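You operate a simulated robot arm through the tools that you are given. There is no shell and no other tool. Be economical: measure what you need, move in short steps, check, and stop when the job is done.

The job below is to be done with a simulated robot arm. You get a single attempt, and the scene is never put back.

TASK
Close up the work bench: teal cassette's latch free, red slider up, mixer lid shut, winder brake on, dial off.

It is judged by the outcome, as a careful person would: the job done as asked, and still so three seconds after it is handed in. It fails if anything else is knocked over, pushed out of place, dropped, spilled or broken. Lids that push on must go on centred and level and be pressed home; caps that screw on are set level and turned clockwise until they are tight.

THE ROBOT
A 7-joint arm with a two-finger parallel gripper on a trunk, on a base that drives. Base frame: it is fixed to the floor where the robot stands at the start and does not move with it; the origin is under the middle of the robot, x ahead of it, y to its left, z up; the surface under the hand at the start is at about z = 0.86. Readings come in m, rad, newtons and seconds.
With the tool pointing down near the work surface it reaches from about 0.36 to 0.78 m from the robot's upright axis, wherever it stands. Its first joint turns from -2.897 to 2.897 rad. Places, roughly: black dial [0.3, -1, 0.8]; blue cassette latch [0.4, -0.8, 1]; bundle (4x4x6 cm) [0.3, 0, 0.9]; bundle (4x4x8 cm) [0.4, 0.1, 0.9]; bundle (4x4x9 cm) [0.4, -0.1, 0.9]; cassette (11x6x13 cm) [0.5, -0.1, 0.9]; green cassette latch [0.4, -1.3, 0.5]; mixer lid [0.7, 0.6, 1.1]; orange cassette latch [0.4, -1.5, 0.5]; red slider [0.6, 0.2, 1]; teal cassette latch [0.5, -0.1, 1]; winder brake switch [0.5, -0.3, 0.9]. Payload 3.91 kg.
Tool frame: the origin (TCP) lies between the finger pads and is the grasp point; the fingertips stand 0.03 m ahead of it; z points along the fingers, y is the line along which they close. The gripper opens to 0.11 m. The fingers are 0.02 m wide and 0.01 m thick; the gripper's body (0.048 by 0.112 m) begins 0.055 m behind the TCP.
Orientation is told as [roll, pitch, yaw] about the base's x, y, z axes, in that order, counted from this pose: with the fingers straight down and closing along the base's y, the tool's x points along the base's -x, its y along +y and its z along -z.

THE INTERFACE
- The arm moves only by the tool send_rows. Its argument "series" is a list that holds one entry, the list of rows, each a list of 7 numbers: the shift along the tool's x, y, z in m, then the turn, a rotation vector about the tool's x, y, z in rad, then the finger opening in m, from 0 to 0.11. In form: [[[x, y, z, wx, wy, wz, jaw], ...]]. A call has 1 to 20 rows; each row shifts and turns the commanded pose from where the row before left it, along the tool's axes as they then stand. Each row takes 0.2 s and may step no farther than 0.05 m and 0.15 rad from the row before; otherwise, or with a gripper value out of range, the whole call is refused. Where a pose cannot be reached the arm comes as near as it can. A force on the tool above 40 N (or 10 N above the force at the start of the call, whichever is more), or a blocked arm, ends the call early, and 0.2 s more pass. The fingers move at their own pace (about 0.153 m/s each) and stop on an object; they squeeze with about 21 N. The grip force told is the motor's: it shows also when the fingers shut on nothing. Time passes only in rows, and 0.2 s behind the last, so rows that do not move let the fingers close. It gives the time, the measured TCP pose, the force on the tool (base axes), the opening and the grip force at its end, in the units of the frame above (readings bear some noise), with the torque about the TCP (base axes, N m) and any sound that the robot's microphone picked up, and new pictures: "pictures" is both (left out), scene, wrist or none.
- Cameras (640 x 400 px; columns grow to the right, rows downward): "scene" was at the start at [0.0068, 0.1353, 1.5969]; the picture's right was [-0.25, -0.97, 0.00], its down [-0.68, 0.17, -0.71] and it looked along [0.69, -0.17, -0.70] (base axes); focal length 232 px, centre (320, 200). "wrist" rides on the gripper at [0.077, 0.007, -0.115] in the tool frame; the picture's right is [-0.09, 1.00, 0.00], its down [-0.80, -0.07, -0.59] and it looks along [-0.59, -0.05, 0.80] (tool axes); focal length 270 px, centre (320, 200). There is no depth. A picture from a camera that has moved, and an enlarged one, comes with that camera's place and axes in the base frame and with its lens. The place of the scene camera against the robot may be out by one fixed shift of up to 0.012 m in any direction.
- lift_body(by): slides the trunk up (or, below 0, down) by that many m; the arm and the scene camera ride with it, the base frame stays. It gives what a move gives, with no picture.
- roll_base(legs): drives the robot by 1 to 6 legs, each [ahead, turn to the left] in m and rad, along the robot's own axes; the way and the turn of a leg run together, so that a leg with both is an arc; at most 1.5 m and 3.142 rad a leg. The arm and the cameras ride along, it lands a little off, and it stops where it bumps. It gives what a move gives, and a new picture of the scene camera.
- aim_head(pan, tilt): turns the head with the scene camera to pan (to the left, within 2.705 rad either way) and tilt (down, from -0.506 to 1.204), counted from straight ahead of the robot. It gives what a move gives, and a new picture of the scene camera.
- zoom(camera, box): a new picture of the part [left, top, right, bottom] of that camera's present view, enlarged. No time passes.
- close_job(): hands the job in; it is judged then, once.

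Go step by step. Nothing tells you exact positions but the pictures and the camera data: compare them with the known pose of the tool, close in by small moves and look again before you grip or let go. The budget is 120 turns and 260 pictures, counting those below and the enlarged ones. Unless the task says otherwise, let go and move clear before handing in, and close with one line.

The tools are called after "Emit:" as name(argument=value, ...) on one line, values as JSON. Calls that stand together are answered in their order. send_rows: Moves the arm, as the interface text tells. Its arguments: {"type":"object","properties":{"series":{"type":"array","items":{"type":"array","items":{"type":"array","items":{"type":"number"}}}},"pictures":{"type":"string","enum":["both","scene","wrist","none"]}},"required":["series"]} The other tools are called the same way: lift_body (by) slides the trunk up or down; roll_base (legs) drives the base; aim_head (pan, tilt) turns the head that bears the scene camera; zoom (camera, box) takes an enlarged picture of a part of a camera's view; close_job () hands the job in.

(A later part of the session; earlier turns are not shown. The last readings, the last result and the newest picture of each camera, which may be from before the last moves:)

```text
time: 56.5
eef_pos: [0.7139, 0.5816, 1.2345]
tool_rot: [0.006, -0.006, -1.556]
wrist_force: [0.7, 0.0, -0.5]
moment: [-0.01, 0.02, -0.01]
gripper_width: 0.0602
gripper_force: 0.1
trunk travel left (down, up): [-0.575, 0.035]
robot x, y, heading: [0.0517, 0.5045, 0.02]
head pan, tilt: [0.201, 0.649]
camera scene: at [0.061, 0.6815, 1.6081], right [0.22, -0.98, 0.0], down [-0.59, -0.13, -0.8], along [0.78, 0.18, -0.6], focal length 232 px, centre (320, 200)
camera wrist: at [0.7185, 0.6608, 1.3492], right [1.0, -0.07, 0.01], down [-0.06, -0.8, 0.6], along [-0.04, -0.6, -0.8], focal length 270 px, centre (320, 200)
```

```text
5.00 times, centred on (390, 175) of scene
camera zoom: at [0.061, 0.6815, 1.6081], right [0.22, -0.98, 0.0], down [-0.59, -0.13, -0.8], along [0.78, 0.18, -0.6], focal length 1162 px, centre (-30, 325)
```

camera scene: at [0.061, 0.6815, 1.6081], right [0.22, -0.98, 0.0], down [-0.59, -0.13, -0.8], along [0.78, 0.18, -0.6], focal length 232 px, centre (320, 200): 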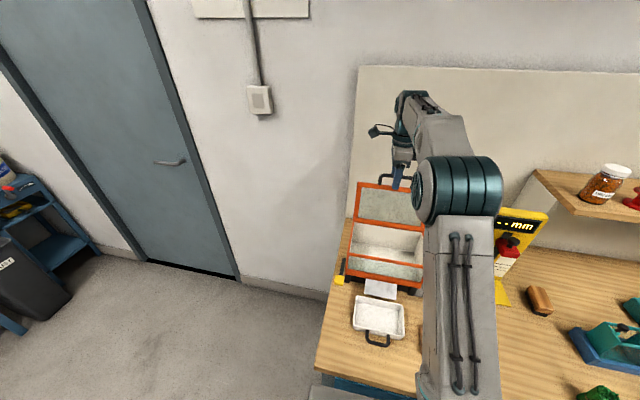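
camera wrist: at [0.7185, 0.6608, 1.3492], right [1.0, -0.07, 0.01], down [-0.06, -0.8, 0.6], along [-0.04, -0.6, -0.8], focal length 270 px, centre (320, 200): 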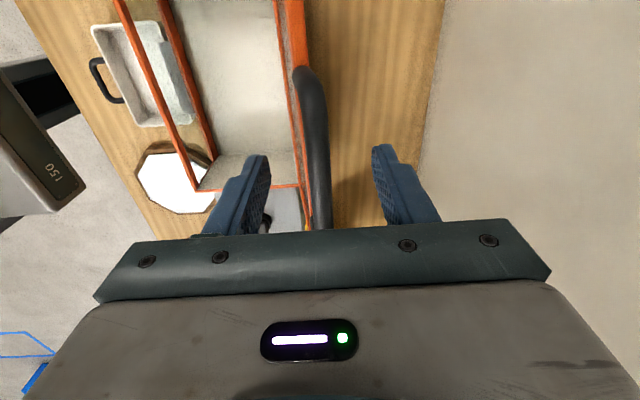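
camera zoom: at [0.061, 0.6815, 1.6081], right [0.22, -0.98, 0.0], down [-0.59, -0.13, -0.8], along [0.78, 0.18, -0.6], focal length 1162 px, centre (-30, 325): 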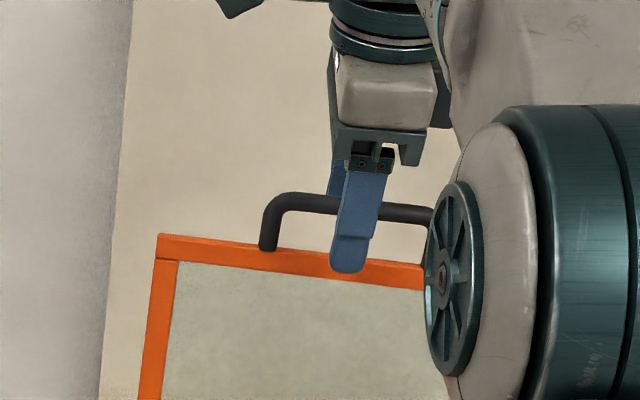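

The fingers straddle the bar. I'll raise 8 mm to keep the tips off the lid edge, and close.

Emit:
send_rows(series=[[[0, 0, -0.008, 0, 0, 0, 0.06], [0, 0, 0, 0, 0, 0, 0.02], [0, 0, 0, 0, 0, 0, 0.0], [0, 0, 0, 0, 0, 0, 0.0]]], pictures="both")

Emit:
zoom(camera="wrist", box=[220, 60, 440, 240])

Emit:
zoom(camera="scene", box=[340, 135, 440, 215])

```text
time: 57.5
eef_pos: [0.7114, 0.5815, 1.2408]
tool_rot: [0.007, -0.005, -1.556]
wrist_force: [-1.1, 1.3, -0.8]
moment: [0.26, 0.04, -0.89]
gripper_width: 0.0115
gripper_force: 45.2
trunk travel left (down, up): [-0.575, 0.035]
robot x, y, heading: [0.0547, 0.5049, 0.02]
head pan, tilt: [0.201, 0.649]
camera scene: at [0.0607, 0.6813, 1.6081], right [0.22, -0.98, 0.0], down [-0.59, -0.13, -0.8], along [0.78, 0.18, -0.6], focal length 232 px, centre (320, 200)
camera wrist: at [0.7179, 0.6602, 1.3568], right [1.0, -0.07, 0.01], down [-0.06, -0.8, 0.6], along [-0.04, -0.6, -0.8], focal length 270 px, centre (320, 200)
```

scene: 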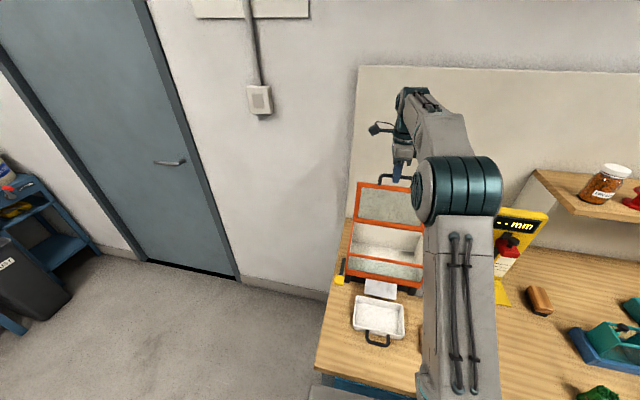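
wrist: 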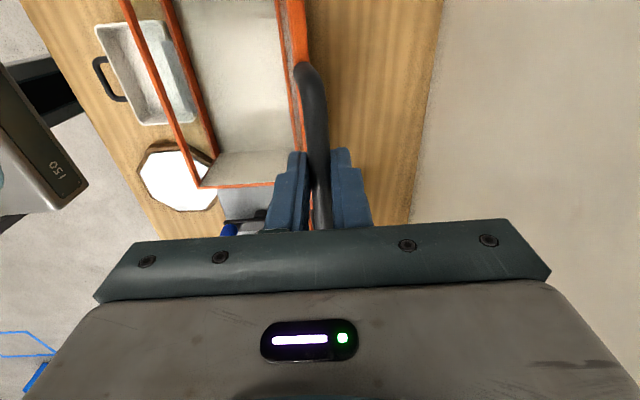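

```text
2.22 times, centred on (330, 150) of wrist
camera zoom: at [0.7179, 0.6602, 1.3568], right [1.0, -0.07, 0.01], down [-0.06, -0.8, 0.6], along [-0.04, -0.6, -0.8], focal length 601 px, centre (298, 311)
```

zoom: 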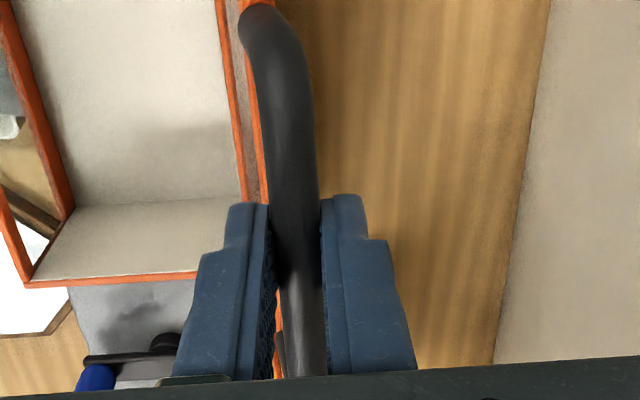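

```text
5.00 times, centred on (390, 175) of scene
camera zoom: at [0.0607, 0.6813, 1.6081], right [0.22, -0.98, 0.0], down [-0.59, -0.13, -0.8], along [0.78, 0.18, -0.6], focal length 1162 px, centre (-30, 325)
```

zoom: 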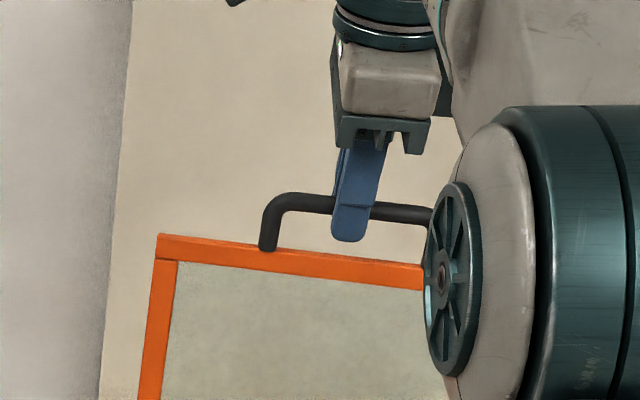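

The bar is gripped (11 mm). Now I'll swing it forward on an arc of about 0.2 m about the hinge near (0.683,1.04), in small steps with force checks.

Emit:
send_rows(series=[[[0, -0.0156, -0.0015, 0, 0, 0, 0], [0, -0.0157, -0.0005, 0, 0, 0, 0], [0, -0.0156, 0.001, 0, 0, 0, 0], [0, -0.0156, 0.002, 0, 0, 0, 0]]], pictures="both")

Emit:
zoom(camera="scene", box=[340, 135, 460, 295])

```text
time: 58.5
eef_pos: [0.6477, 0.5803, 1.2416]
tool_rot: [0.006, -0.005, -1.556]
wrist_force: [-0.7, 5.9, -1.6]
moment: [0.54, 0.12, -0.66]
gripper_width: 0.012
gripper_force: 44.6
trunk travel left (down, up): [-0.575, 0.035]
robot x, y, heading: [0.0527, 0.5105, 0.022]
head pan, tilt: [0.201, 0.649]
camera scene: at [0.0609, 0.6823, 1.6079], right [0.22, -0.98, 0.0], down [-0.59, -0.13, -0.8], along [0.78, 0.18, -0.6], focal length 232 px, centre (320, 200)
camera wrist: at [0.6542, 0.6603, 1.3569], right [1.0, -0.07, 0.01], down [-0.06, -0.8, 0.6], along [-0.04, -0.6, -0.8], focal length 270 px, centre (320, 200)
```

scene: 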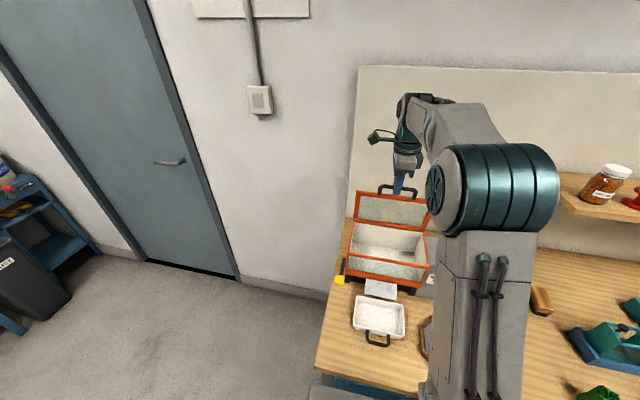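
wrist: 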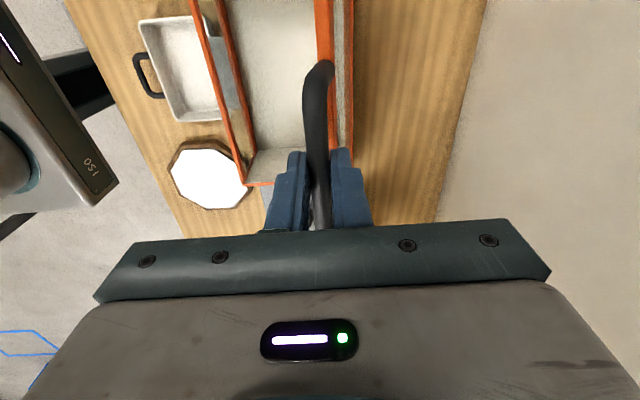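

```text
2.50 times, centred on (400, 215) of scene
camera zoom: at [0.0609, 0.6823, 1.6079], right [0.22, -0.98, 0.0], down [-0.59, -0.13, -0.8], along [0.78, 0.18, -0.6], focal length 581 px, centre (120, 162)
```

zoom: 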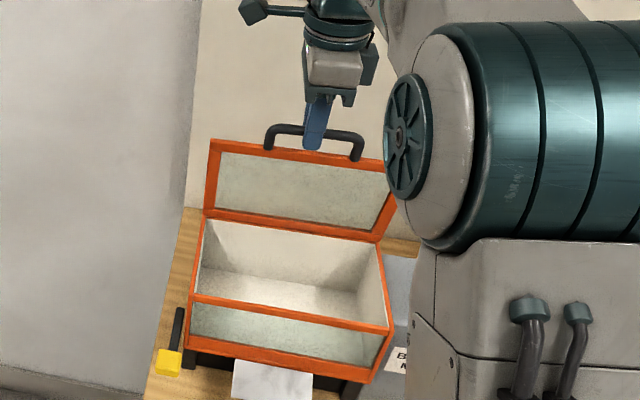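

The lid follows with low force. Continuing along the arc.

Emit:
send_rows(series=[[[0, -0.0271, 0.007, 0, 0, 0, 0], [0, -0.0259, 0.0102, 0, 0, 0, 0], [0, -0.0241, 0.014, 0, 0, 0, 0], [0, -0.022, 0.0172, 0, 0, 0, 0]]], pictures="both")

Emit:
zoom(camera="scene", box=[340, 135, 460, 295])

```text
time: 59.5
eef_pos: [0.5522, 0.5804, 1.1909]
tool_rot: [0.005, -0.006, -1.553]
wrist_force: [6.5, 13.7, -7.0]
moment: [0.18, -0.12, -0.44]
gripper_width: 0.0115
gripper_force: 44.9
trunk travel left (down, up): [-0.575, 0.035]
robot x, y, heading: [0.0528, 0.505, 0.022]
head pan, tilt: [0.201, 0.649]
camera scene: at [0.0623, 0.684, 1.6077], right [0.22, -0.98, 0.0], down [-0.59, -0.14, -0.8], along [0.78, 0.18, -0.61], focal length 232 px, centre (320, 200)
camera wrist: at [0.5583, 0.6604, 1.3068], right [1.0, -0.07, 0.01], down [-0.06, -0.8, 0.6], along [-0.04, -0.6, -0.8], focal length 270 px, centre (320, 200)
```

scene: 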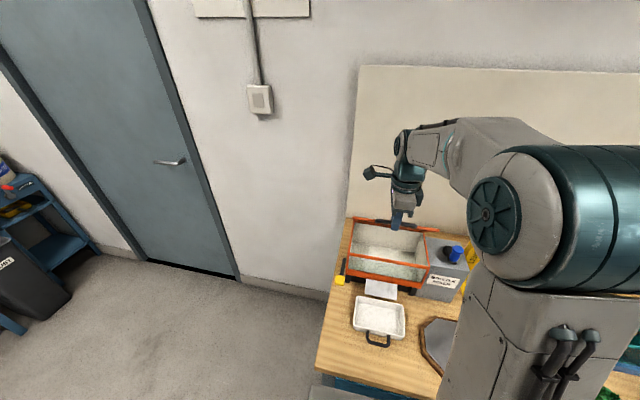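
wrist: 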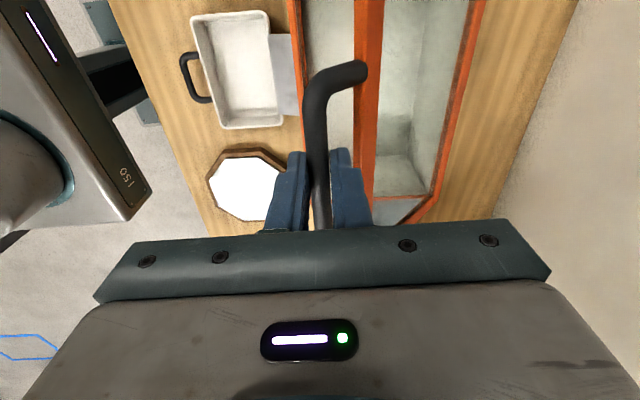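

```text
2.50 times, centred on (400, 215) of scene
camera zoom: at [0.0623, 0.684, 1.6077], right [0.22, -0.98, 0.0], down [-0.59, -0.14, -0.8], along [0.78, 0.18, -0.61], focal length 581 px, centre (120, 162)
```

zoom: 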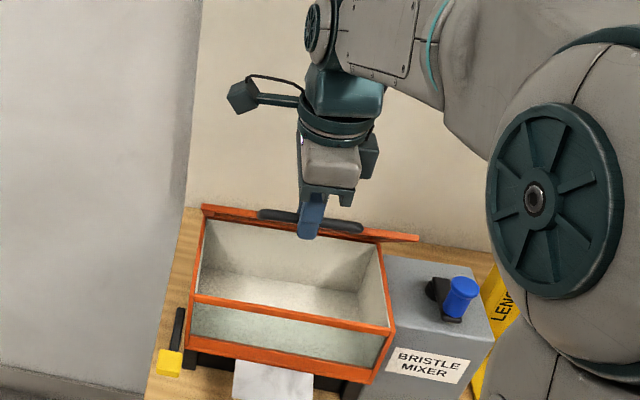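

Fitting the three poses puts the hinge near (0.678,1.07) with radius about 0.174. I'll correct for that and the small y drift, then continue gently.

Emit:
send_rows(series=[[[0.003, -0.012, 0.0208, 0, 0, 0, 0], [0, -0.0139, 0.0235, 0, 0, 0, 0], [0, -0.01, 0.0254, 0, 0, 0, 0]]], pictures="both")

Emit:
zoom(camera="scene", box=[340, 175, 460, 295])

```text
time: 60.4
eef_pos: [0.5109, 0.5817, 1.1241]
tool_rot: [0.005, -0.008, -1.556]
wrist_force: [-23.4, -1.2, 7.4]
moment: [-0.92, 0.41, -0.17]
gripper_width: 0.0117
gripper_force: 45.6
trunk travel left (down, up): [-0.575, 0.035]
robot x, y, heading: [0.0491, 0.5066, 0.021]
head pan, tilt: [0.201, 0.649]
camera scene: at [0.0553, 0.6811, 1.6082], right [0.22, -0.98, 0.0], down [-0.59, -0.13, -0.8], along [0.78, 0.18, -0.6], focal length 232 px, centre (320, 200)
camera wrist: at [0.517, 0.6604, 1.2387], right [1.0, -0.07, 0.01], down [-0.06, -0.8, 0.6], along [-0.04, -0.6, -0.8], focal length 270 px, centre (320, 200)
```

scene: 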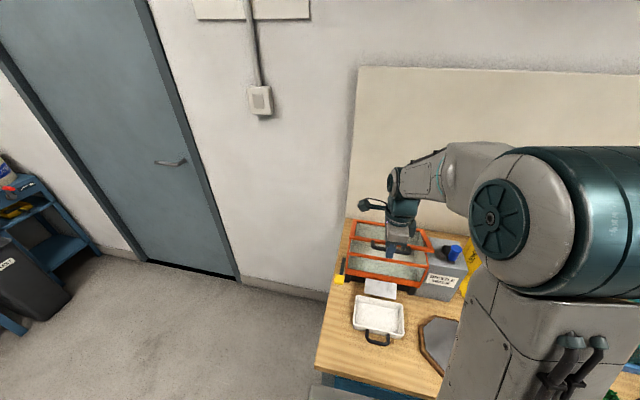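
wrist: 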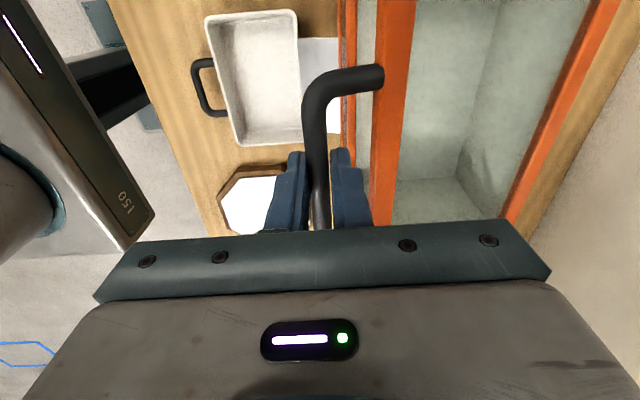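

```text
3.33 times, centred on (400, 235) of scene
camera zoom: at [0.0553, 0.6811, 1.6082], right [0.22, -0.98, 0.0], down [-0.59, -0.13, -0.8], along [0.78, 0.18, -0.6], focal length 774 px, centre (53, 83)
```

zoom: 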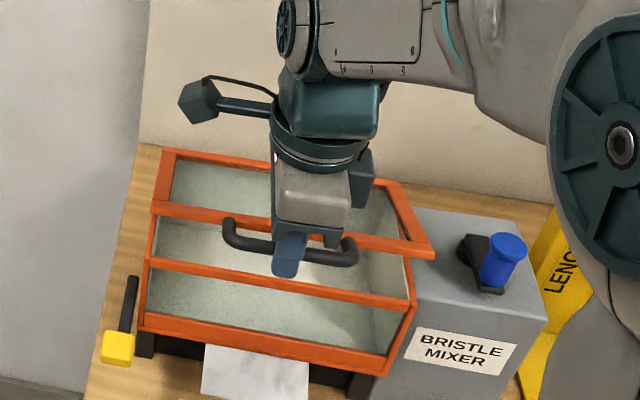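

The radius is a bit larger, closer to 0.19. I'll correct outward and continue.

Emit:
send_rows(series=[[[0, -0.012, 0.01, 0, 0, 0, 0], [0, -0.003, 0.015, 0, 0, 0, 0], [0, -0.004, 0.015, 0, 0, 0, 0]]], pictures="both")

Emit:
zoom(camera="scene", box=[340, 175, 460, 295])

```text
time: 61.1
eef_pos: [0.5007, 0.5804, 1.0801]
tool_rot: [0.009, -0.005, -1.555]
wrist_force: [12.1, 9.8, -2.0]
moment: [0.04, -0.14, -0.15]
gripper_width: 0.0114
gripper_force: 44.9
trunk travel left (down, up): [-0.575, 0.035]
robot x, y, heading: [0.0522, 0.5066, 0.024]
head pan, tilt: [0.201, 0.649]
camera scene: at [0.0627, 0.6828, 1.6079], right [0.22, -0.98, 0.0], down [-0.59, -0.13, -0.8], along [0.78, 0.18, -0.61], focal length 232 px, centre (320, 200)
camera wrist: at [0.5063, 0.6602, 1.1958], right [1.0, -0.07, 0.01], down [-0.07, -0.8, 0.6], along [-0.03, -0.6, -0.8], focal length 270 px, centre (320, 200)
```

scene: 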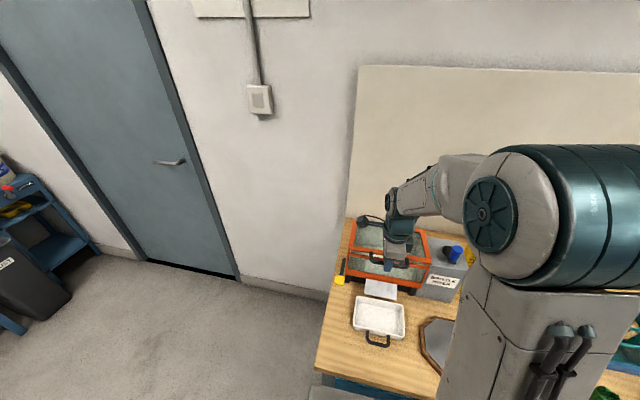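
wrist: 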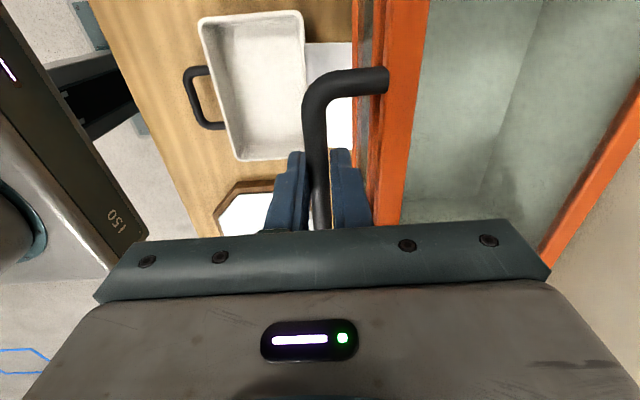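

```text
3.33 times, centred on (400, 235) of scene
camera zoom: at [0.0627, 0.6828, 1.6079], right [0.22, -0.98, 0.0], down [-0.59, -0.13, -0.8], along [0.78, 0.18, -0.61], focal length 774 px, centre (53, 83)
```

zoom: 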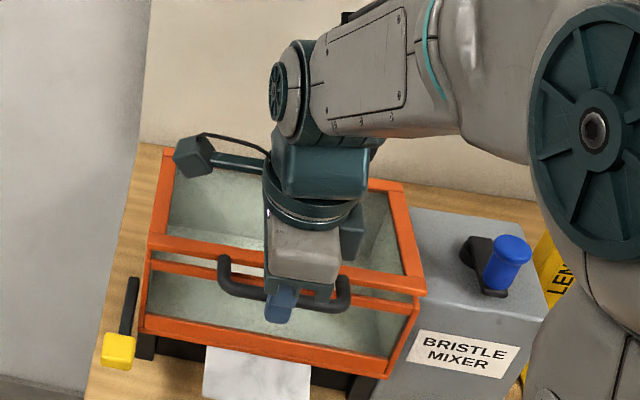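

Nearly shut. Continuing down slowly until it seats.

Emit:
send_rows(series=[[[0.001, 0.004, 0.008, 0, 0, 0, 0], [0, 0, 0.008, 0, 0, 0, 0], [0, 0, 0.006, 0, 0, 0, 0], [0, 0, 0.005, 0, 0, 0, 0]]], pictures="both")

Emit:
zoom(camera="scene", box=[340, 175, 460, 295])

```text
time: 62.1
eef_pos: [0.4999, 0.5816, 1.0627]
tool_rot: [0.016, -0.001, -1.557]
wrist_force: [-12.7, -0.8, 24.9]
moment: [-0.44, 0.28, -0.14]
gripper_width: 0.0117
gripper_force: 45.3
trunk travel left (down, up): [-0.575, 0.035]
robot x, y, heading: [0.0529, 0.509, 0.017]
head pan, tilt: [0.201, 0.649]
stopped in row 4: the force on the tool passed its limit at 41 N (the readings are from after the stop); the commanded pose is now the measured one
camera scene: at [0.056, 0.681, 1.6085], right [0.22, -0.97, 0.0], down [-0.59, -0.13, -0.8], along [0.78, 0.18, -0.6], focal length 232 px, centre (320, 200)
camera wrist: at [0.5048, 0.6596, 1.178], right [1.0, -0.07, 0.02], down [-0.07, -0.8, 0.59], along [-0.03, -0.59, -0.8], focal length 270 px, centre (320, 200)
```

scene: 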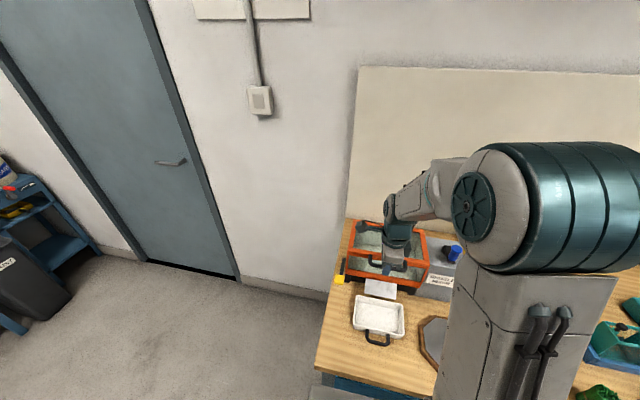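
wrist: 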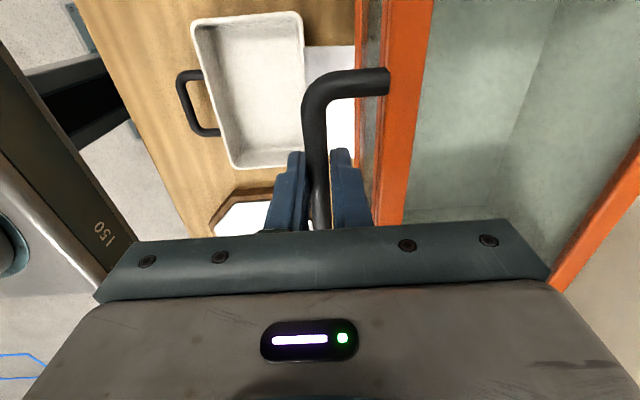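

```text
3.33 times, centred on (400, 235) of scene
camera zoom: at [0.056, 0.681, 1.6085], right [0.22, -0.97, 0.0], down [-0.59, -0.13, -0.8], along [0.78, 0.18, -0.6], focal length 774 px, centre (53, 83)
```

zoom: 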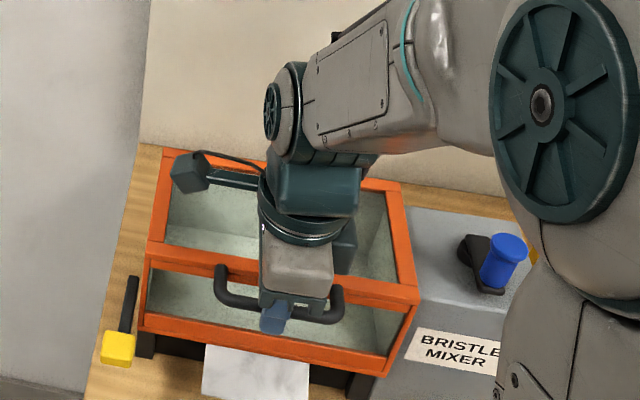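

The lid is seated on the rim. I'll open slightly, raise clear and inspect.

Emit:
send_rows(series=[[[0, 0, 0, 0, 0, 0, 0.03], [0, 0, 0, 0, 0, 0, 0.03], [0, 0, -0.03, 0, 0, 0, 0.03], [0, 0, -0.05, 0, 0, 0, 0.03], [0, -0.03, -0.04, 0, 0, 0, 0.03], [0, -0.03, -0.03, 0, 0, 0, 0.03]]], pictures="both")

Emit:
zoom(camera="scene", box=[330, 195, 450, 315])

Emit:
zoom(camera="wrist", box=[250, 0, 570, 200])

```text
time: 63.5
eef_pos: [0.4392, 0.5787, 1.208]
tool_rot: [0.014, -0.003, -1.557]
wrist_force: [-0.4, -0.5, 0.4]
moment: [0.01, -0.03, 0.04]
gripper_width: 0.0298
gripper_force: 0.0
trunk travel left (down, up): [-0.575, 0.035]
robot x, y, heading: [0.0544, 0.5067, 0.02]
head pan, tilt: [0.201, 0.649]
camera scene: at [0.0593, 0.6811, 1.6081], right [0.22, -0.98, 0.0], down [-0.59, -0.13, -0.8], along [0.78, 0.18, -0.6], focal length 232 px, centre (320, 200)
camera wrist: at [0.4447, 0.6581, 1.3227], right [1.0, -0.07, 0.01], down [-0.07, -0.8, 0.6], along [-0.03, -0.59, -0.8], focal length 270 px, centre (320, 200)
```

scene: 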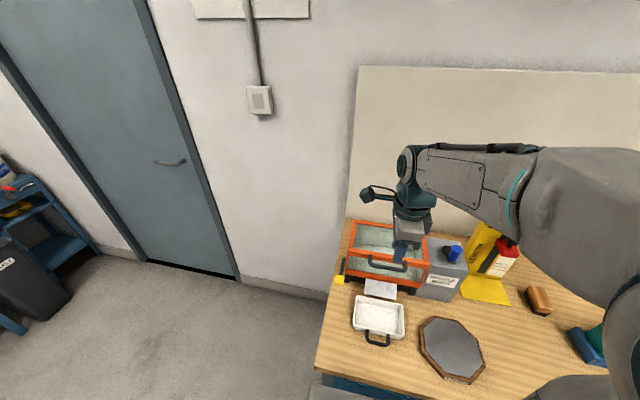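
wrist: 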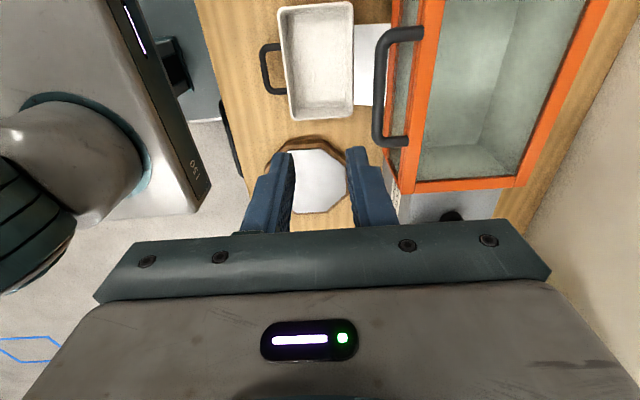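

```text
3.33 times, centred on (390, 255) of scene
camera zoom: at [0.0593, 0.6811, 1.6081], right [0.22, -0.98, 0.0], down [-0.59, -0.13, -0.8], along [0.78, 0.18, -0.6], focal length 774 px, centre (87, 17)
```

zoom: 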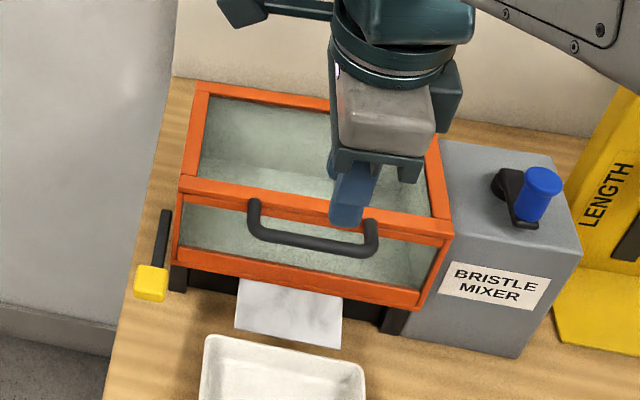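

```text
2.00 times, centred on (410, 100) of wrist
camera zoom: at [0.4447, 0.6581, 1.3227], right [1.0, -0.07, 0.01], down [-0.07, -0.8, 0.6], along [-0.03, -0.59, -0.8], focal length 541 px, centre (140, 400)
```

zoom: 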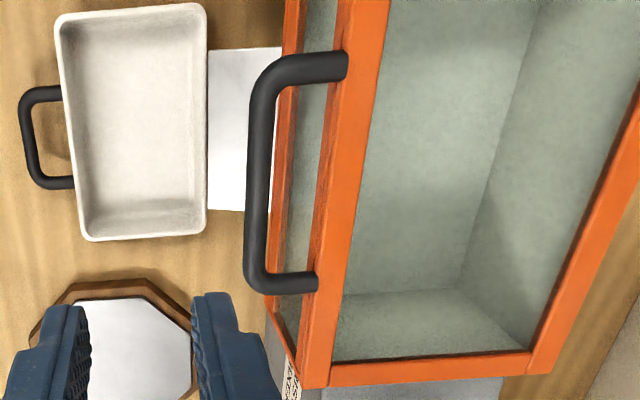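

It looks shut. I'll press lightly on the front edge with closed fingers to be sure it is home.

Emit:
send_rows(series=[[[0, 0.05, 0, 0, 0, 0, 0], [0, 0.05, 0, 0, 0, 0, 0], [0, 0, 0.04, 0, 0, 0, 0], [0, 0, 0.03, 0, 0, 0, 0], [0, 0, 0.012, 0, 0, 0, 0], [0, 0, 0.01, 0, 0, 0, 0], [0, 0, 0.008, 0, 0, 0, 0], [0, 0, 0.006, 0, 0, 0, 0], [0, 0, 0.006, 0, 0, 0, 0]]], pictures="scene")

Emit:
zoom(camera="scene", box=[330, 195, 450, 315])

```text
time: 65.5
eef_pos: [0.5433, 0.5805, 1.0975]
tool_rot: [0.013, -0.003, -1.557]
wrist_force: [-0.6, -0.9, 0.0]
moment: [0.02, 0.03, 0.04]
gripper_width: 0.0
gripper_force: 20.6
trunk travel left (down, up): [-0.575, 0.035]
robot x, y, heading: [0.0516, 0.5016, 0.022]
head pan, tilt: [0.201, 0.649]
camera scene: at [0.0607, 0.6813, 1.6081], right [0.22, -0.98, 0.0], down [-0.59, -0.13, -0.8], along [0.78, 0.18, -0.6], focal length 232 px, centre (320, 200)
```

scene: 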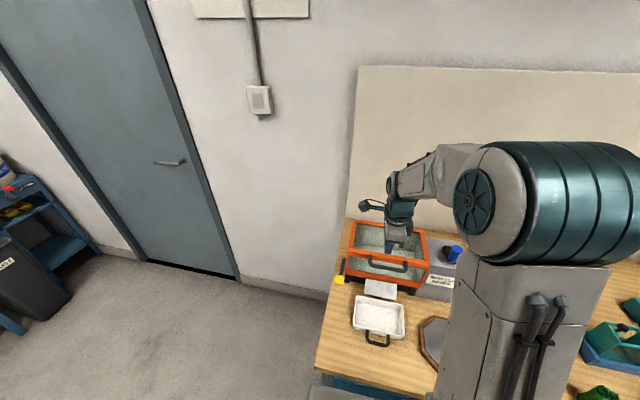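

```text
3.33 times, centred on (390, 255) of scene
camera zoom: at [0.0607, 0.6813, 1.6081], right [0.22, -0.98, 0.0], down [-0.59, -0.13, -0.8], along [0.78, 0.18, -0.6], focal length 774 px, centre (87, 17)
```

zoom: 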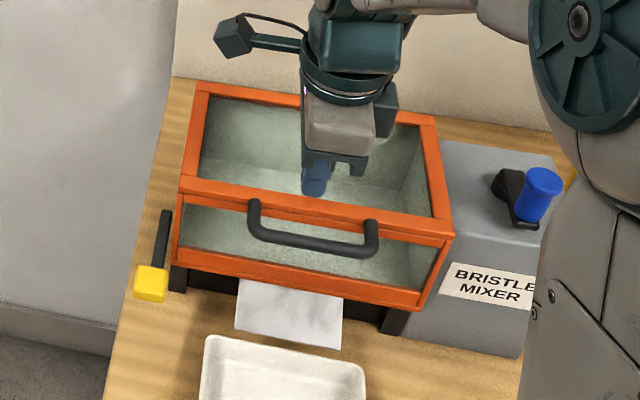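

Emit:
send_rows(series=[[[0, -0.007, 0, 0, 0, 0, 0], [0, 0, 0.006, 0, 0, 0, 0], [0, 0, 0.006, 0, 0, 0, 0], [0, 0, 0.005, 0, 0, 0, 0], [0, 0, 0.005, 0, 0, 0, 0], [0, 0, 0.005, 0, 0, 0, 0]]], pictures="scene")

Emit:
zoom(camera="scene", box=[330, 195, 450, 315])

```text
time: 66.7
eef_pos: [0.536, 0.58, 1.084]
tool_rot: [0.029, 0.001, -1.557]
wrist_force: [-10.0, -2.3, 22.1]
moment: [0.03, 0.32, 0.06]
gripper_width: 0.0002
gripper_force: 21.2
trunk travel left (down, up): [-0.575, 0.035]
robot x, y, heading: [0.0494, 0.5065, 0.022]
head pan, tilt: [0.201, 0.649]
stopped in row 5: the force on the tool passed its limit at 47 N (the readings are from after the stop); the commanded pose is now the measured one
camera scene: at [0.0567, 0.6806, 1.6084], right [0.22, -0.98, 0.0], down [-0.59, -0.13, -0.8], along [0.78, 0.18, -0.6], focal length 232 px, centre (320, 200)
```

scene: 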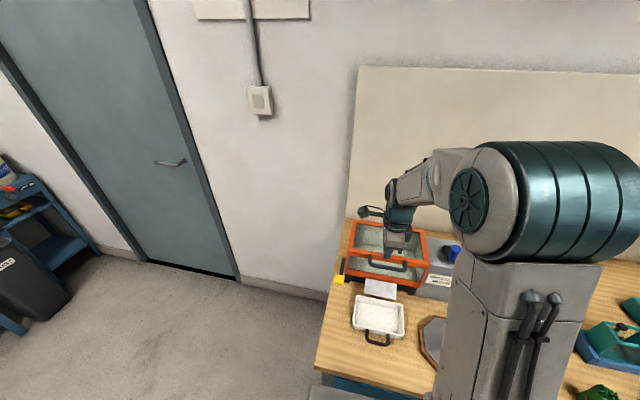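

```text
3.33 times, centred on (390, 255) of scene
camera zoom: at [0.0567, 0.6806, 1.6084], right [0.22, -0.98, 0.0], down [-0.59, -0.13, -0.8], along [0.78, 0.18, -0.6], focal length 774 px, centre (87, 17)
```

zoom: 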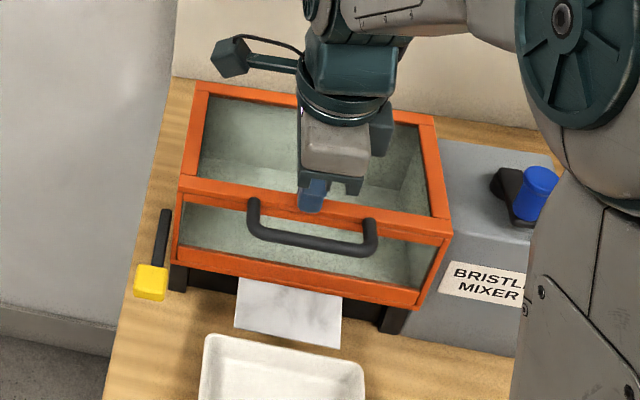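

The lid is firmly shut. I'll raise and stow the arm, then drive over toward the oven's dial.

Emit:
send_rows(series=[[[0, 0, -0.05, 0, 0, 0, 0], [0, 0, -0.05, 0, 0, 0, 0], [0, -0.03, -0.02, 0, 0, -0.14, 0], [0, -0.03, 0, 0, 0, -0.14, 0], [0, 0, 0, 0, 0, -0.14, 0], [0, 0, 0, 0, 0, -0.14, 0], [0, 0, 0, 0, 0, -0.14, 0], [0, 0, 0, 0, 0, -0.14, 0], [0, 0, 0, 0, 0, -0.14, 0], [0, 0, 0, 0, 0, -0.14, 0], [0, 0, 0, 0, 0, -0.14, 0], [0, 0, 0, 0, 0, -0.14, 0], [0, 0, 0, 0, 0, -0.14, 0], [0.03, 0, 0, 0, 0, 0, 0]]], pictures="none")

Emit:
roll_base(legs=[[-0.4, 0], [0, -1.571], [0.6, 0]])

Emit:
aim_head(pan=0.5, tilt=0.6)

```text
time: 69.7
eef_pos: [0.4447, 0.5753, 1.1986]
tool_rot: [0.0, -0.024, -0.013]
wrist_force: [-0.2, -0.1, 0.4]
moment: [-0.01, -0.04, -0.01]
gripper_width: 0.0
gripper_force: 20.8
trunk travel left (down, up): [-0.575, 0.035]
robot x, y, heading: [0.0542, 0.5072, 0.019]
head pan, tilt: [0.201, 0.649]
```

```text
time: 78.9
eef_pos: [-0.2735, -0.4648, 1.1982]
tool_rot: [0.0, -0.022, -1.596]
wrist_force: [0.9, -1.5, -0.2]
moment: [0.05, 0.01, 0.0]
gripper_width: 0.0
gripper_force: 20.8
trunk travel left (down, up): [-0.575, 0.035]
robot x, y, heading: [-0.3438, -0.0695, -1.557]
head pan, tilt: [0.201, 0.649]
camera scene: at [-0.17, -0.0687, 1.6081], right [-0.98, -0.22, 0.0], down [-0.13, 0.59, -0.8], along [0.17, -0.78, -0.6], focal length 232 px, centre (320, 200)
```

scene: 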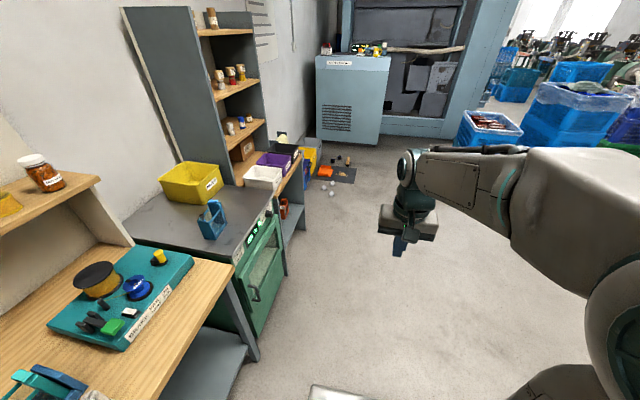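

```text
time: 79.7
eef_pos: [-0.2728, -0.465, 1.1992]
tool_rot: [-0.001, -0.024, -1.596]
wrist_force: [0.1, -0.5, 0.0]
moment: [0.01, -0.01, -0.02]
gripper_width: 0.0
gripper_force: 21.0
trunk travel left (down, up): [-0.575, 0.035]
robot x, y, heading: [-0.3427, -0.0713, -1.558]
head pan, tilt: [0.499, 0.6]
camera scene: at [-0.1452, -0.0604, 1.6124], right [-0.87, -0.49, 0.0], down [-0.28, 0.49, -0.82], along [0.41, -0.72, -0.57], focal length 232 px, centre (320, 200)
```

scene: 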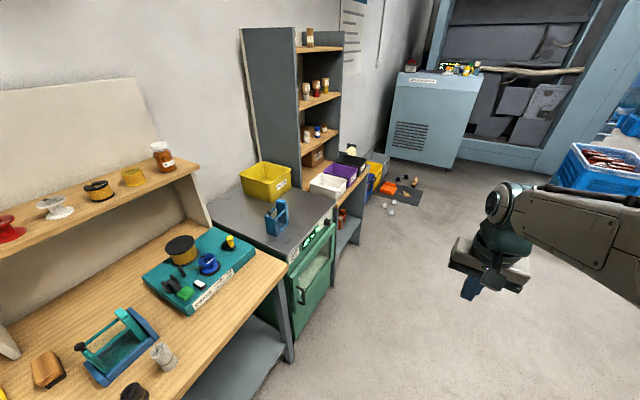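

Emit:
zoom(camera="scene", box=[270, 190, 360, 270])

Emit:
zoom(camera="scene", box=[60, 220, 260, 400])

```text
5.00 times, centred on (315, 230) of scene
camera zoom: at [-0.1452, -0.0604, 1.6124], right [-0.87, -0.49, 0.0], down [-0.28, 0.49, -0.82], along [0.41, -0.72, -0.57], focal length 1162 px, centre (345, 50)
```

zoom: 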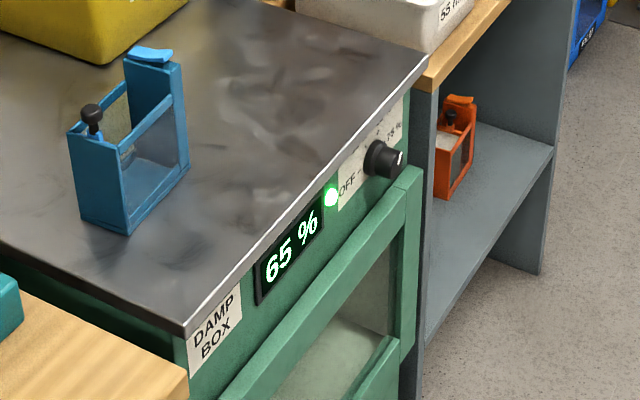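

```text
2.22 times, centred on (160, 310) of scene
camera zoom: at [-0.1452, -0.0604, 1.6124], right [-0.87, -0.49, 0.0], down [-0.28, 0.49, -0.82], along [0.41, -0.72, -0.57], focal length 516 px, centre (676, -44)
```

zoom: 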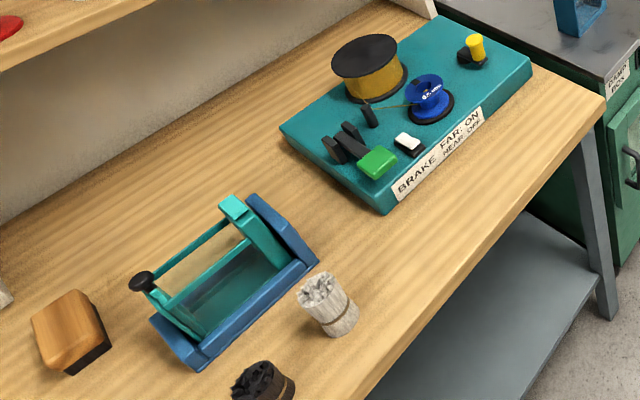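

The damp box dial sits at about (0.29,-0.94,0.80), with an OFF mark on its left, and the bench items look right. I'll drive in front of it.

Emit:
roll_base(legs=[[0.86, 0], [0, 1.558]])

Emit:
aim_head(pan=-0.15, tilt=0.8)

```text
time: 88.0
eef_pos: [0.0747, -0.8617, 1.1971]
tool_rot: [0.0, -0.024, -0.05]
wrist_force: [0.2, 0.2, 0.1]
moment: [0.03, 0.02, -0.02]
gripper_width: 0.0001
gripper_force: 20.7
trunk travel left (down, up): [-0.575, 0.035]
robot x, y, heading: [-0.3256, -0.9197, -0.009]
head pan, tilt: [0.499, 0.6]
camera scene: at [-0.3168, -0.7201, 1.6124], right [0.47, -0.88, 0.0], down [-0.5, -0.27, -0.83], along [0.73, 0.39, -0.56], focal length 232 px, centre (320, 200)
```

scene: 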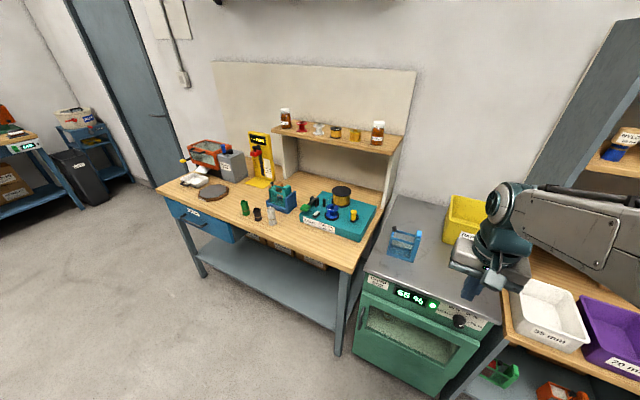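

```text
time: 89.0
eef_pos: [0.0732, -0.8618, 1.1992]
tool_rot: [0.0, -0.022, -0.049]
wrist_force: [0.5, -0.1, -0.2]
moment: [0.0, 0.03, -0.02]
gripper_width: 0.0
gripper_force: 20.5
trunk travel left (down, up): [-0.575, 0.035]
robot x, y, heading: [-0.3242, -0.92, -0.01]
head pan, tilt: [-0.15, 0.799]
camera scene: at [-0.3151, -0.7745, 1.5956], right [-0.16, -0.99, 0.0], down [-0.71, 0.11, -0.7], along [0.69, -0.11, -0.72], focal length 232 px, centre (320, 200)
```

scene: 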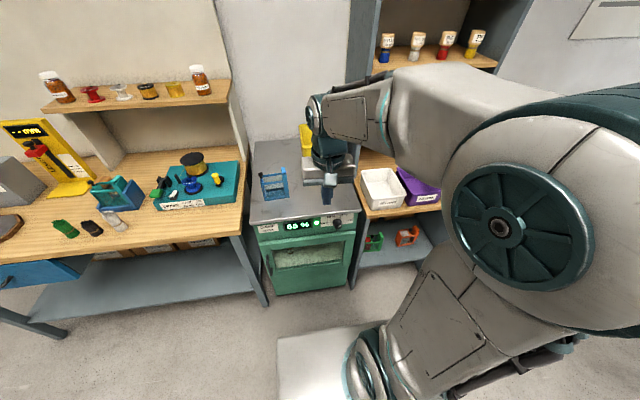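

Emit:
zoom(camera="scene", box=[245, 200, 365, 280])

```text
5.00 times, centred on (305, 240) of scene
camera zoom: at [-0.3151, -0.7745, 1.5956], right [-0.16, -0.99, 0.0], down [-0.71, 0.11, -0.7], along [0.69, -0.11, -0.72], focal length 1162 px, centre (395, 0)
```

zoom: 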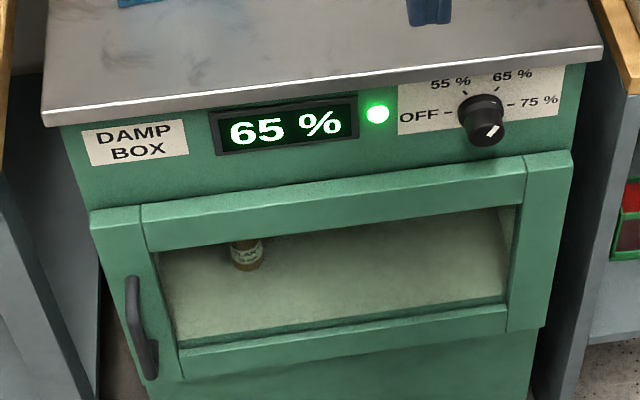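

The dial is at 65% (about 1 o'clock) and OFF is at 9 o'clock, so it needs about 120° counter-clockwise. I'll level the hand to point ahead, then lower the trunk.

Emit:
send_rows(series=[[[-0.04, -0.03, 0, 0, 0, -0.05, 0.03], [-0.04, -0.03, 0, 0, -0.14, 0, 0.06], [0, 0, 0, 0, -0.141, 0, 0.06], [0, 0, 0, 0, -0.141, 0, 0.06], [0, 0, 0, 0, -0.141, 0, 0.06], [0, 0, 0, 0, -0.141, 0, 0.06], [0, 0, 0, 0, -0.141, 0, 0.06], [0, 0, 0, 0, -0.141, 0, 0.06], [0, 0, 0, 0, -0.141, 0, 0.06], [0, 0, 0, 0, -0.141, 0, 0.06], [0, 0, 0, 0, -0.141, 0, 0.06], [0, 0, 0, 0, -0.141, 0, 0.06]]], pictures="none")

Emit:
lift_body(by=-0.3)

Emit:
aim_head(pan=-0.2, tilt=0.7)

```text
time: 91.6
eef_pos: [0.2073, -0.9263, 1.2284]
tool_rot: [-2.472, -1.566, 2.473]
wrist_force: [0.3, 0.9, 0.4]
moment: [0.01, 0.0, -0.01]
gripper_width: 0.0603
gripper_force: 0.1
out of reach, approached as far as the arm can: row 9, 10, 11, 12
trunk travel left (down, up): [-0.575, 0.035]
robot x, y, heading: [-0.3269, -0.919, -0.004]
head pan, tilt: [-0.15, 0.799]
```

```text
time: 94.6
eef_pos: [0.2071, -0.9267, 0.9307]
tool_rot: [-2.492, -1.567, 2.493]
wrist_force: [0.0, 1.6, -0.7]
moment: [0.03, -0.03, -0.02]
gripper_width: 0.06
gripper_force: 0.1
trunk travel left (down, up): [-0.275, 0.335]
robot x, y, heading: [-0.3245, -0.9187, -0.01]
head pan, tilt: [-0.15, 0.799]
```

```text
time: 95.3
eef_pos: [0.2057, -0.9255, 0.93]
tool_rot: [-2.484, -1.567, 2.485]
wrist_force: [0.1, -0.4, -0.3]
moment: [0.04, -0.03, -0.03]
gripper_width: 0.0599
gripper_force: 0.0
trunk travel left (down, up): [-0.275, 0.335]
robot x, y, heading: [-0.3231, -0.9176, -0.011]
head pan, tilt: [-0.201, 0.7]
camera scene: at [-0.3117, -0.7795, 1.3037], right [-0.21, -0.98, 0.0], down [-0.63, 0.13, -0.76], along [0.75, -0.16, -0.64], focal length 232 px, centre (320, 200)
```

scene: 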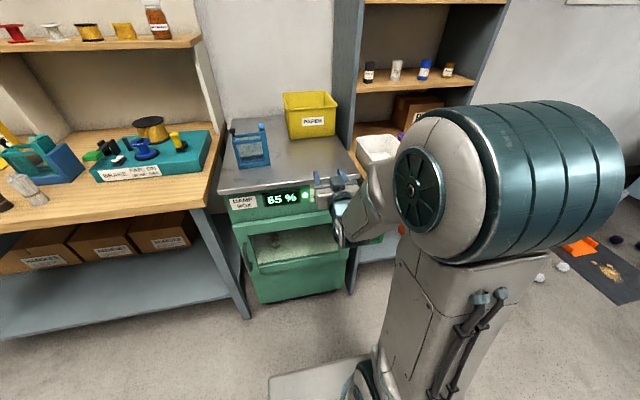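

Emit:
send_rows(series=[[[0, 0, -0.03, 0, 0, 0, 0.06], [0.04, -0.01, 0, 0, 0, 0, 0.06], [0.05, -0.01, 0, 0, 0, 0, 0.06]]], pictures="both")

Emit:
zoom(camera="scene", box=[220, 160, 400, 260])

```text
refused: row 3 steps farther than a row can; nothing moved
```

```text
3.56 times, centred on (310, 210) of scene
camera zoom: at [-0.3117, -0.7795, 1.3037], right [-0.21, -0.98, 0.0], down [-0.63, 0.13, -0.76], along [0.75, -0.16, -0.64], focal length 826 px, centre (356, 164)
```

zoom: 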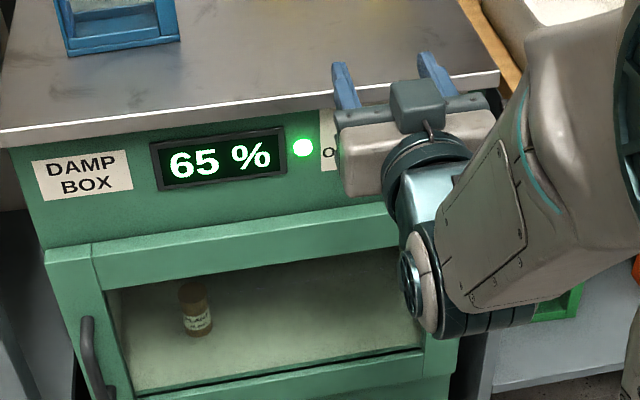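

Emit:
send_rows(series=[[[0, 0, -0.03, 0, 0, 0, 0.06], [0.04, -0.01, 0, 0, 0, 0, 0.06], [0.04, -0.01, 0, 0, 0, 0, 0.06]]], pictures="both")

Emit:
zoom(camera="wrist", box=[200, 60, 440, 240])

```text
time: 96.1
eef_pos: [0.2206, -0.9475, 0.8651]
tool_rot: [-2.747, -1.57, 2.745]
wrist_force: [0.2, -0.2, 0.6]
moment: [-0.01, 0.02, -0.01]
gripper_width: 0.0602
gripper_force: 0.1
out of reach, approached as far as the arm can: row 1, 2, 3
trunk travel left (down, up): [-0.275, 0.335]
robot x, y, heading: [-0.3259, -0.9182, -0.011]
head pan, tilt: [-0.201, 0.7]
camera scene: at [-0.312, -0.7795, 1.3038], right [-0.21, -0.98, 0.0], down [-0.63, 0.13, -0.77], along [0.75, -0.16, -0.64], focal length 232 px, centre (320, 200)
camera wrist: at [0.1073, -0.9395, 0.7899], right [0.0, 1.0, 0.09], down [-0.6, -0.07, 0.8], along [0.8, -0.05, 0.6], focal length 270 px, centre (320, 200)
```

scene: 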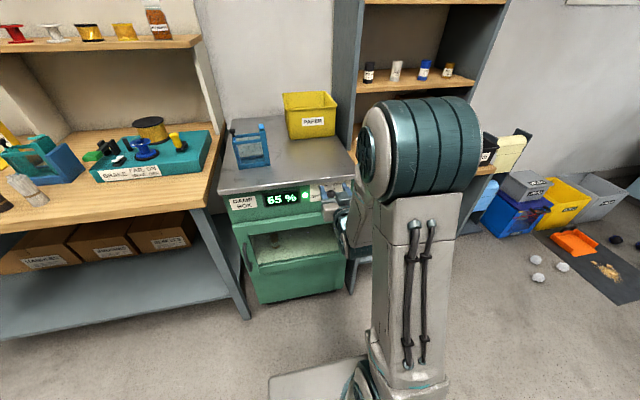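
wrist: 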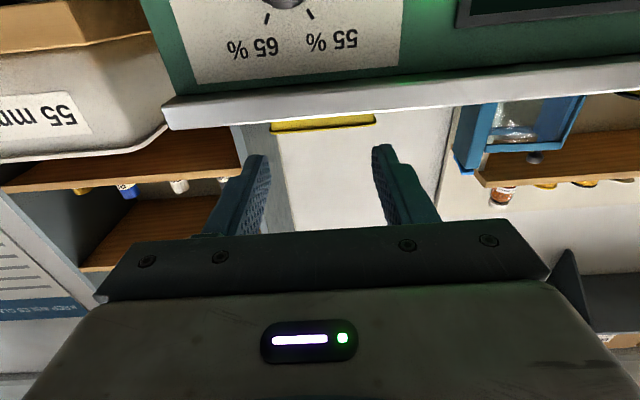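

```text
2.22 times, centred on (320, 150) of wrist
camera zoom: at [0.1073, -0.9395, 0.7899], right [0.0, 1.0, 0.09], down [-0.6, -0.07, 0.8], along [0.8, -0.05, 0.6], focal length 601 px, centre (320, 311)
```

zoom: 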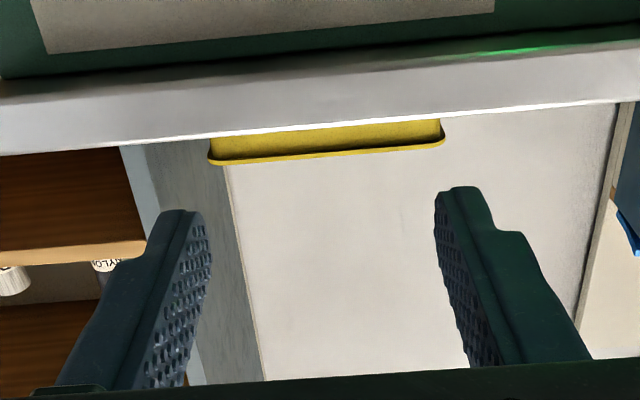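

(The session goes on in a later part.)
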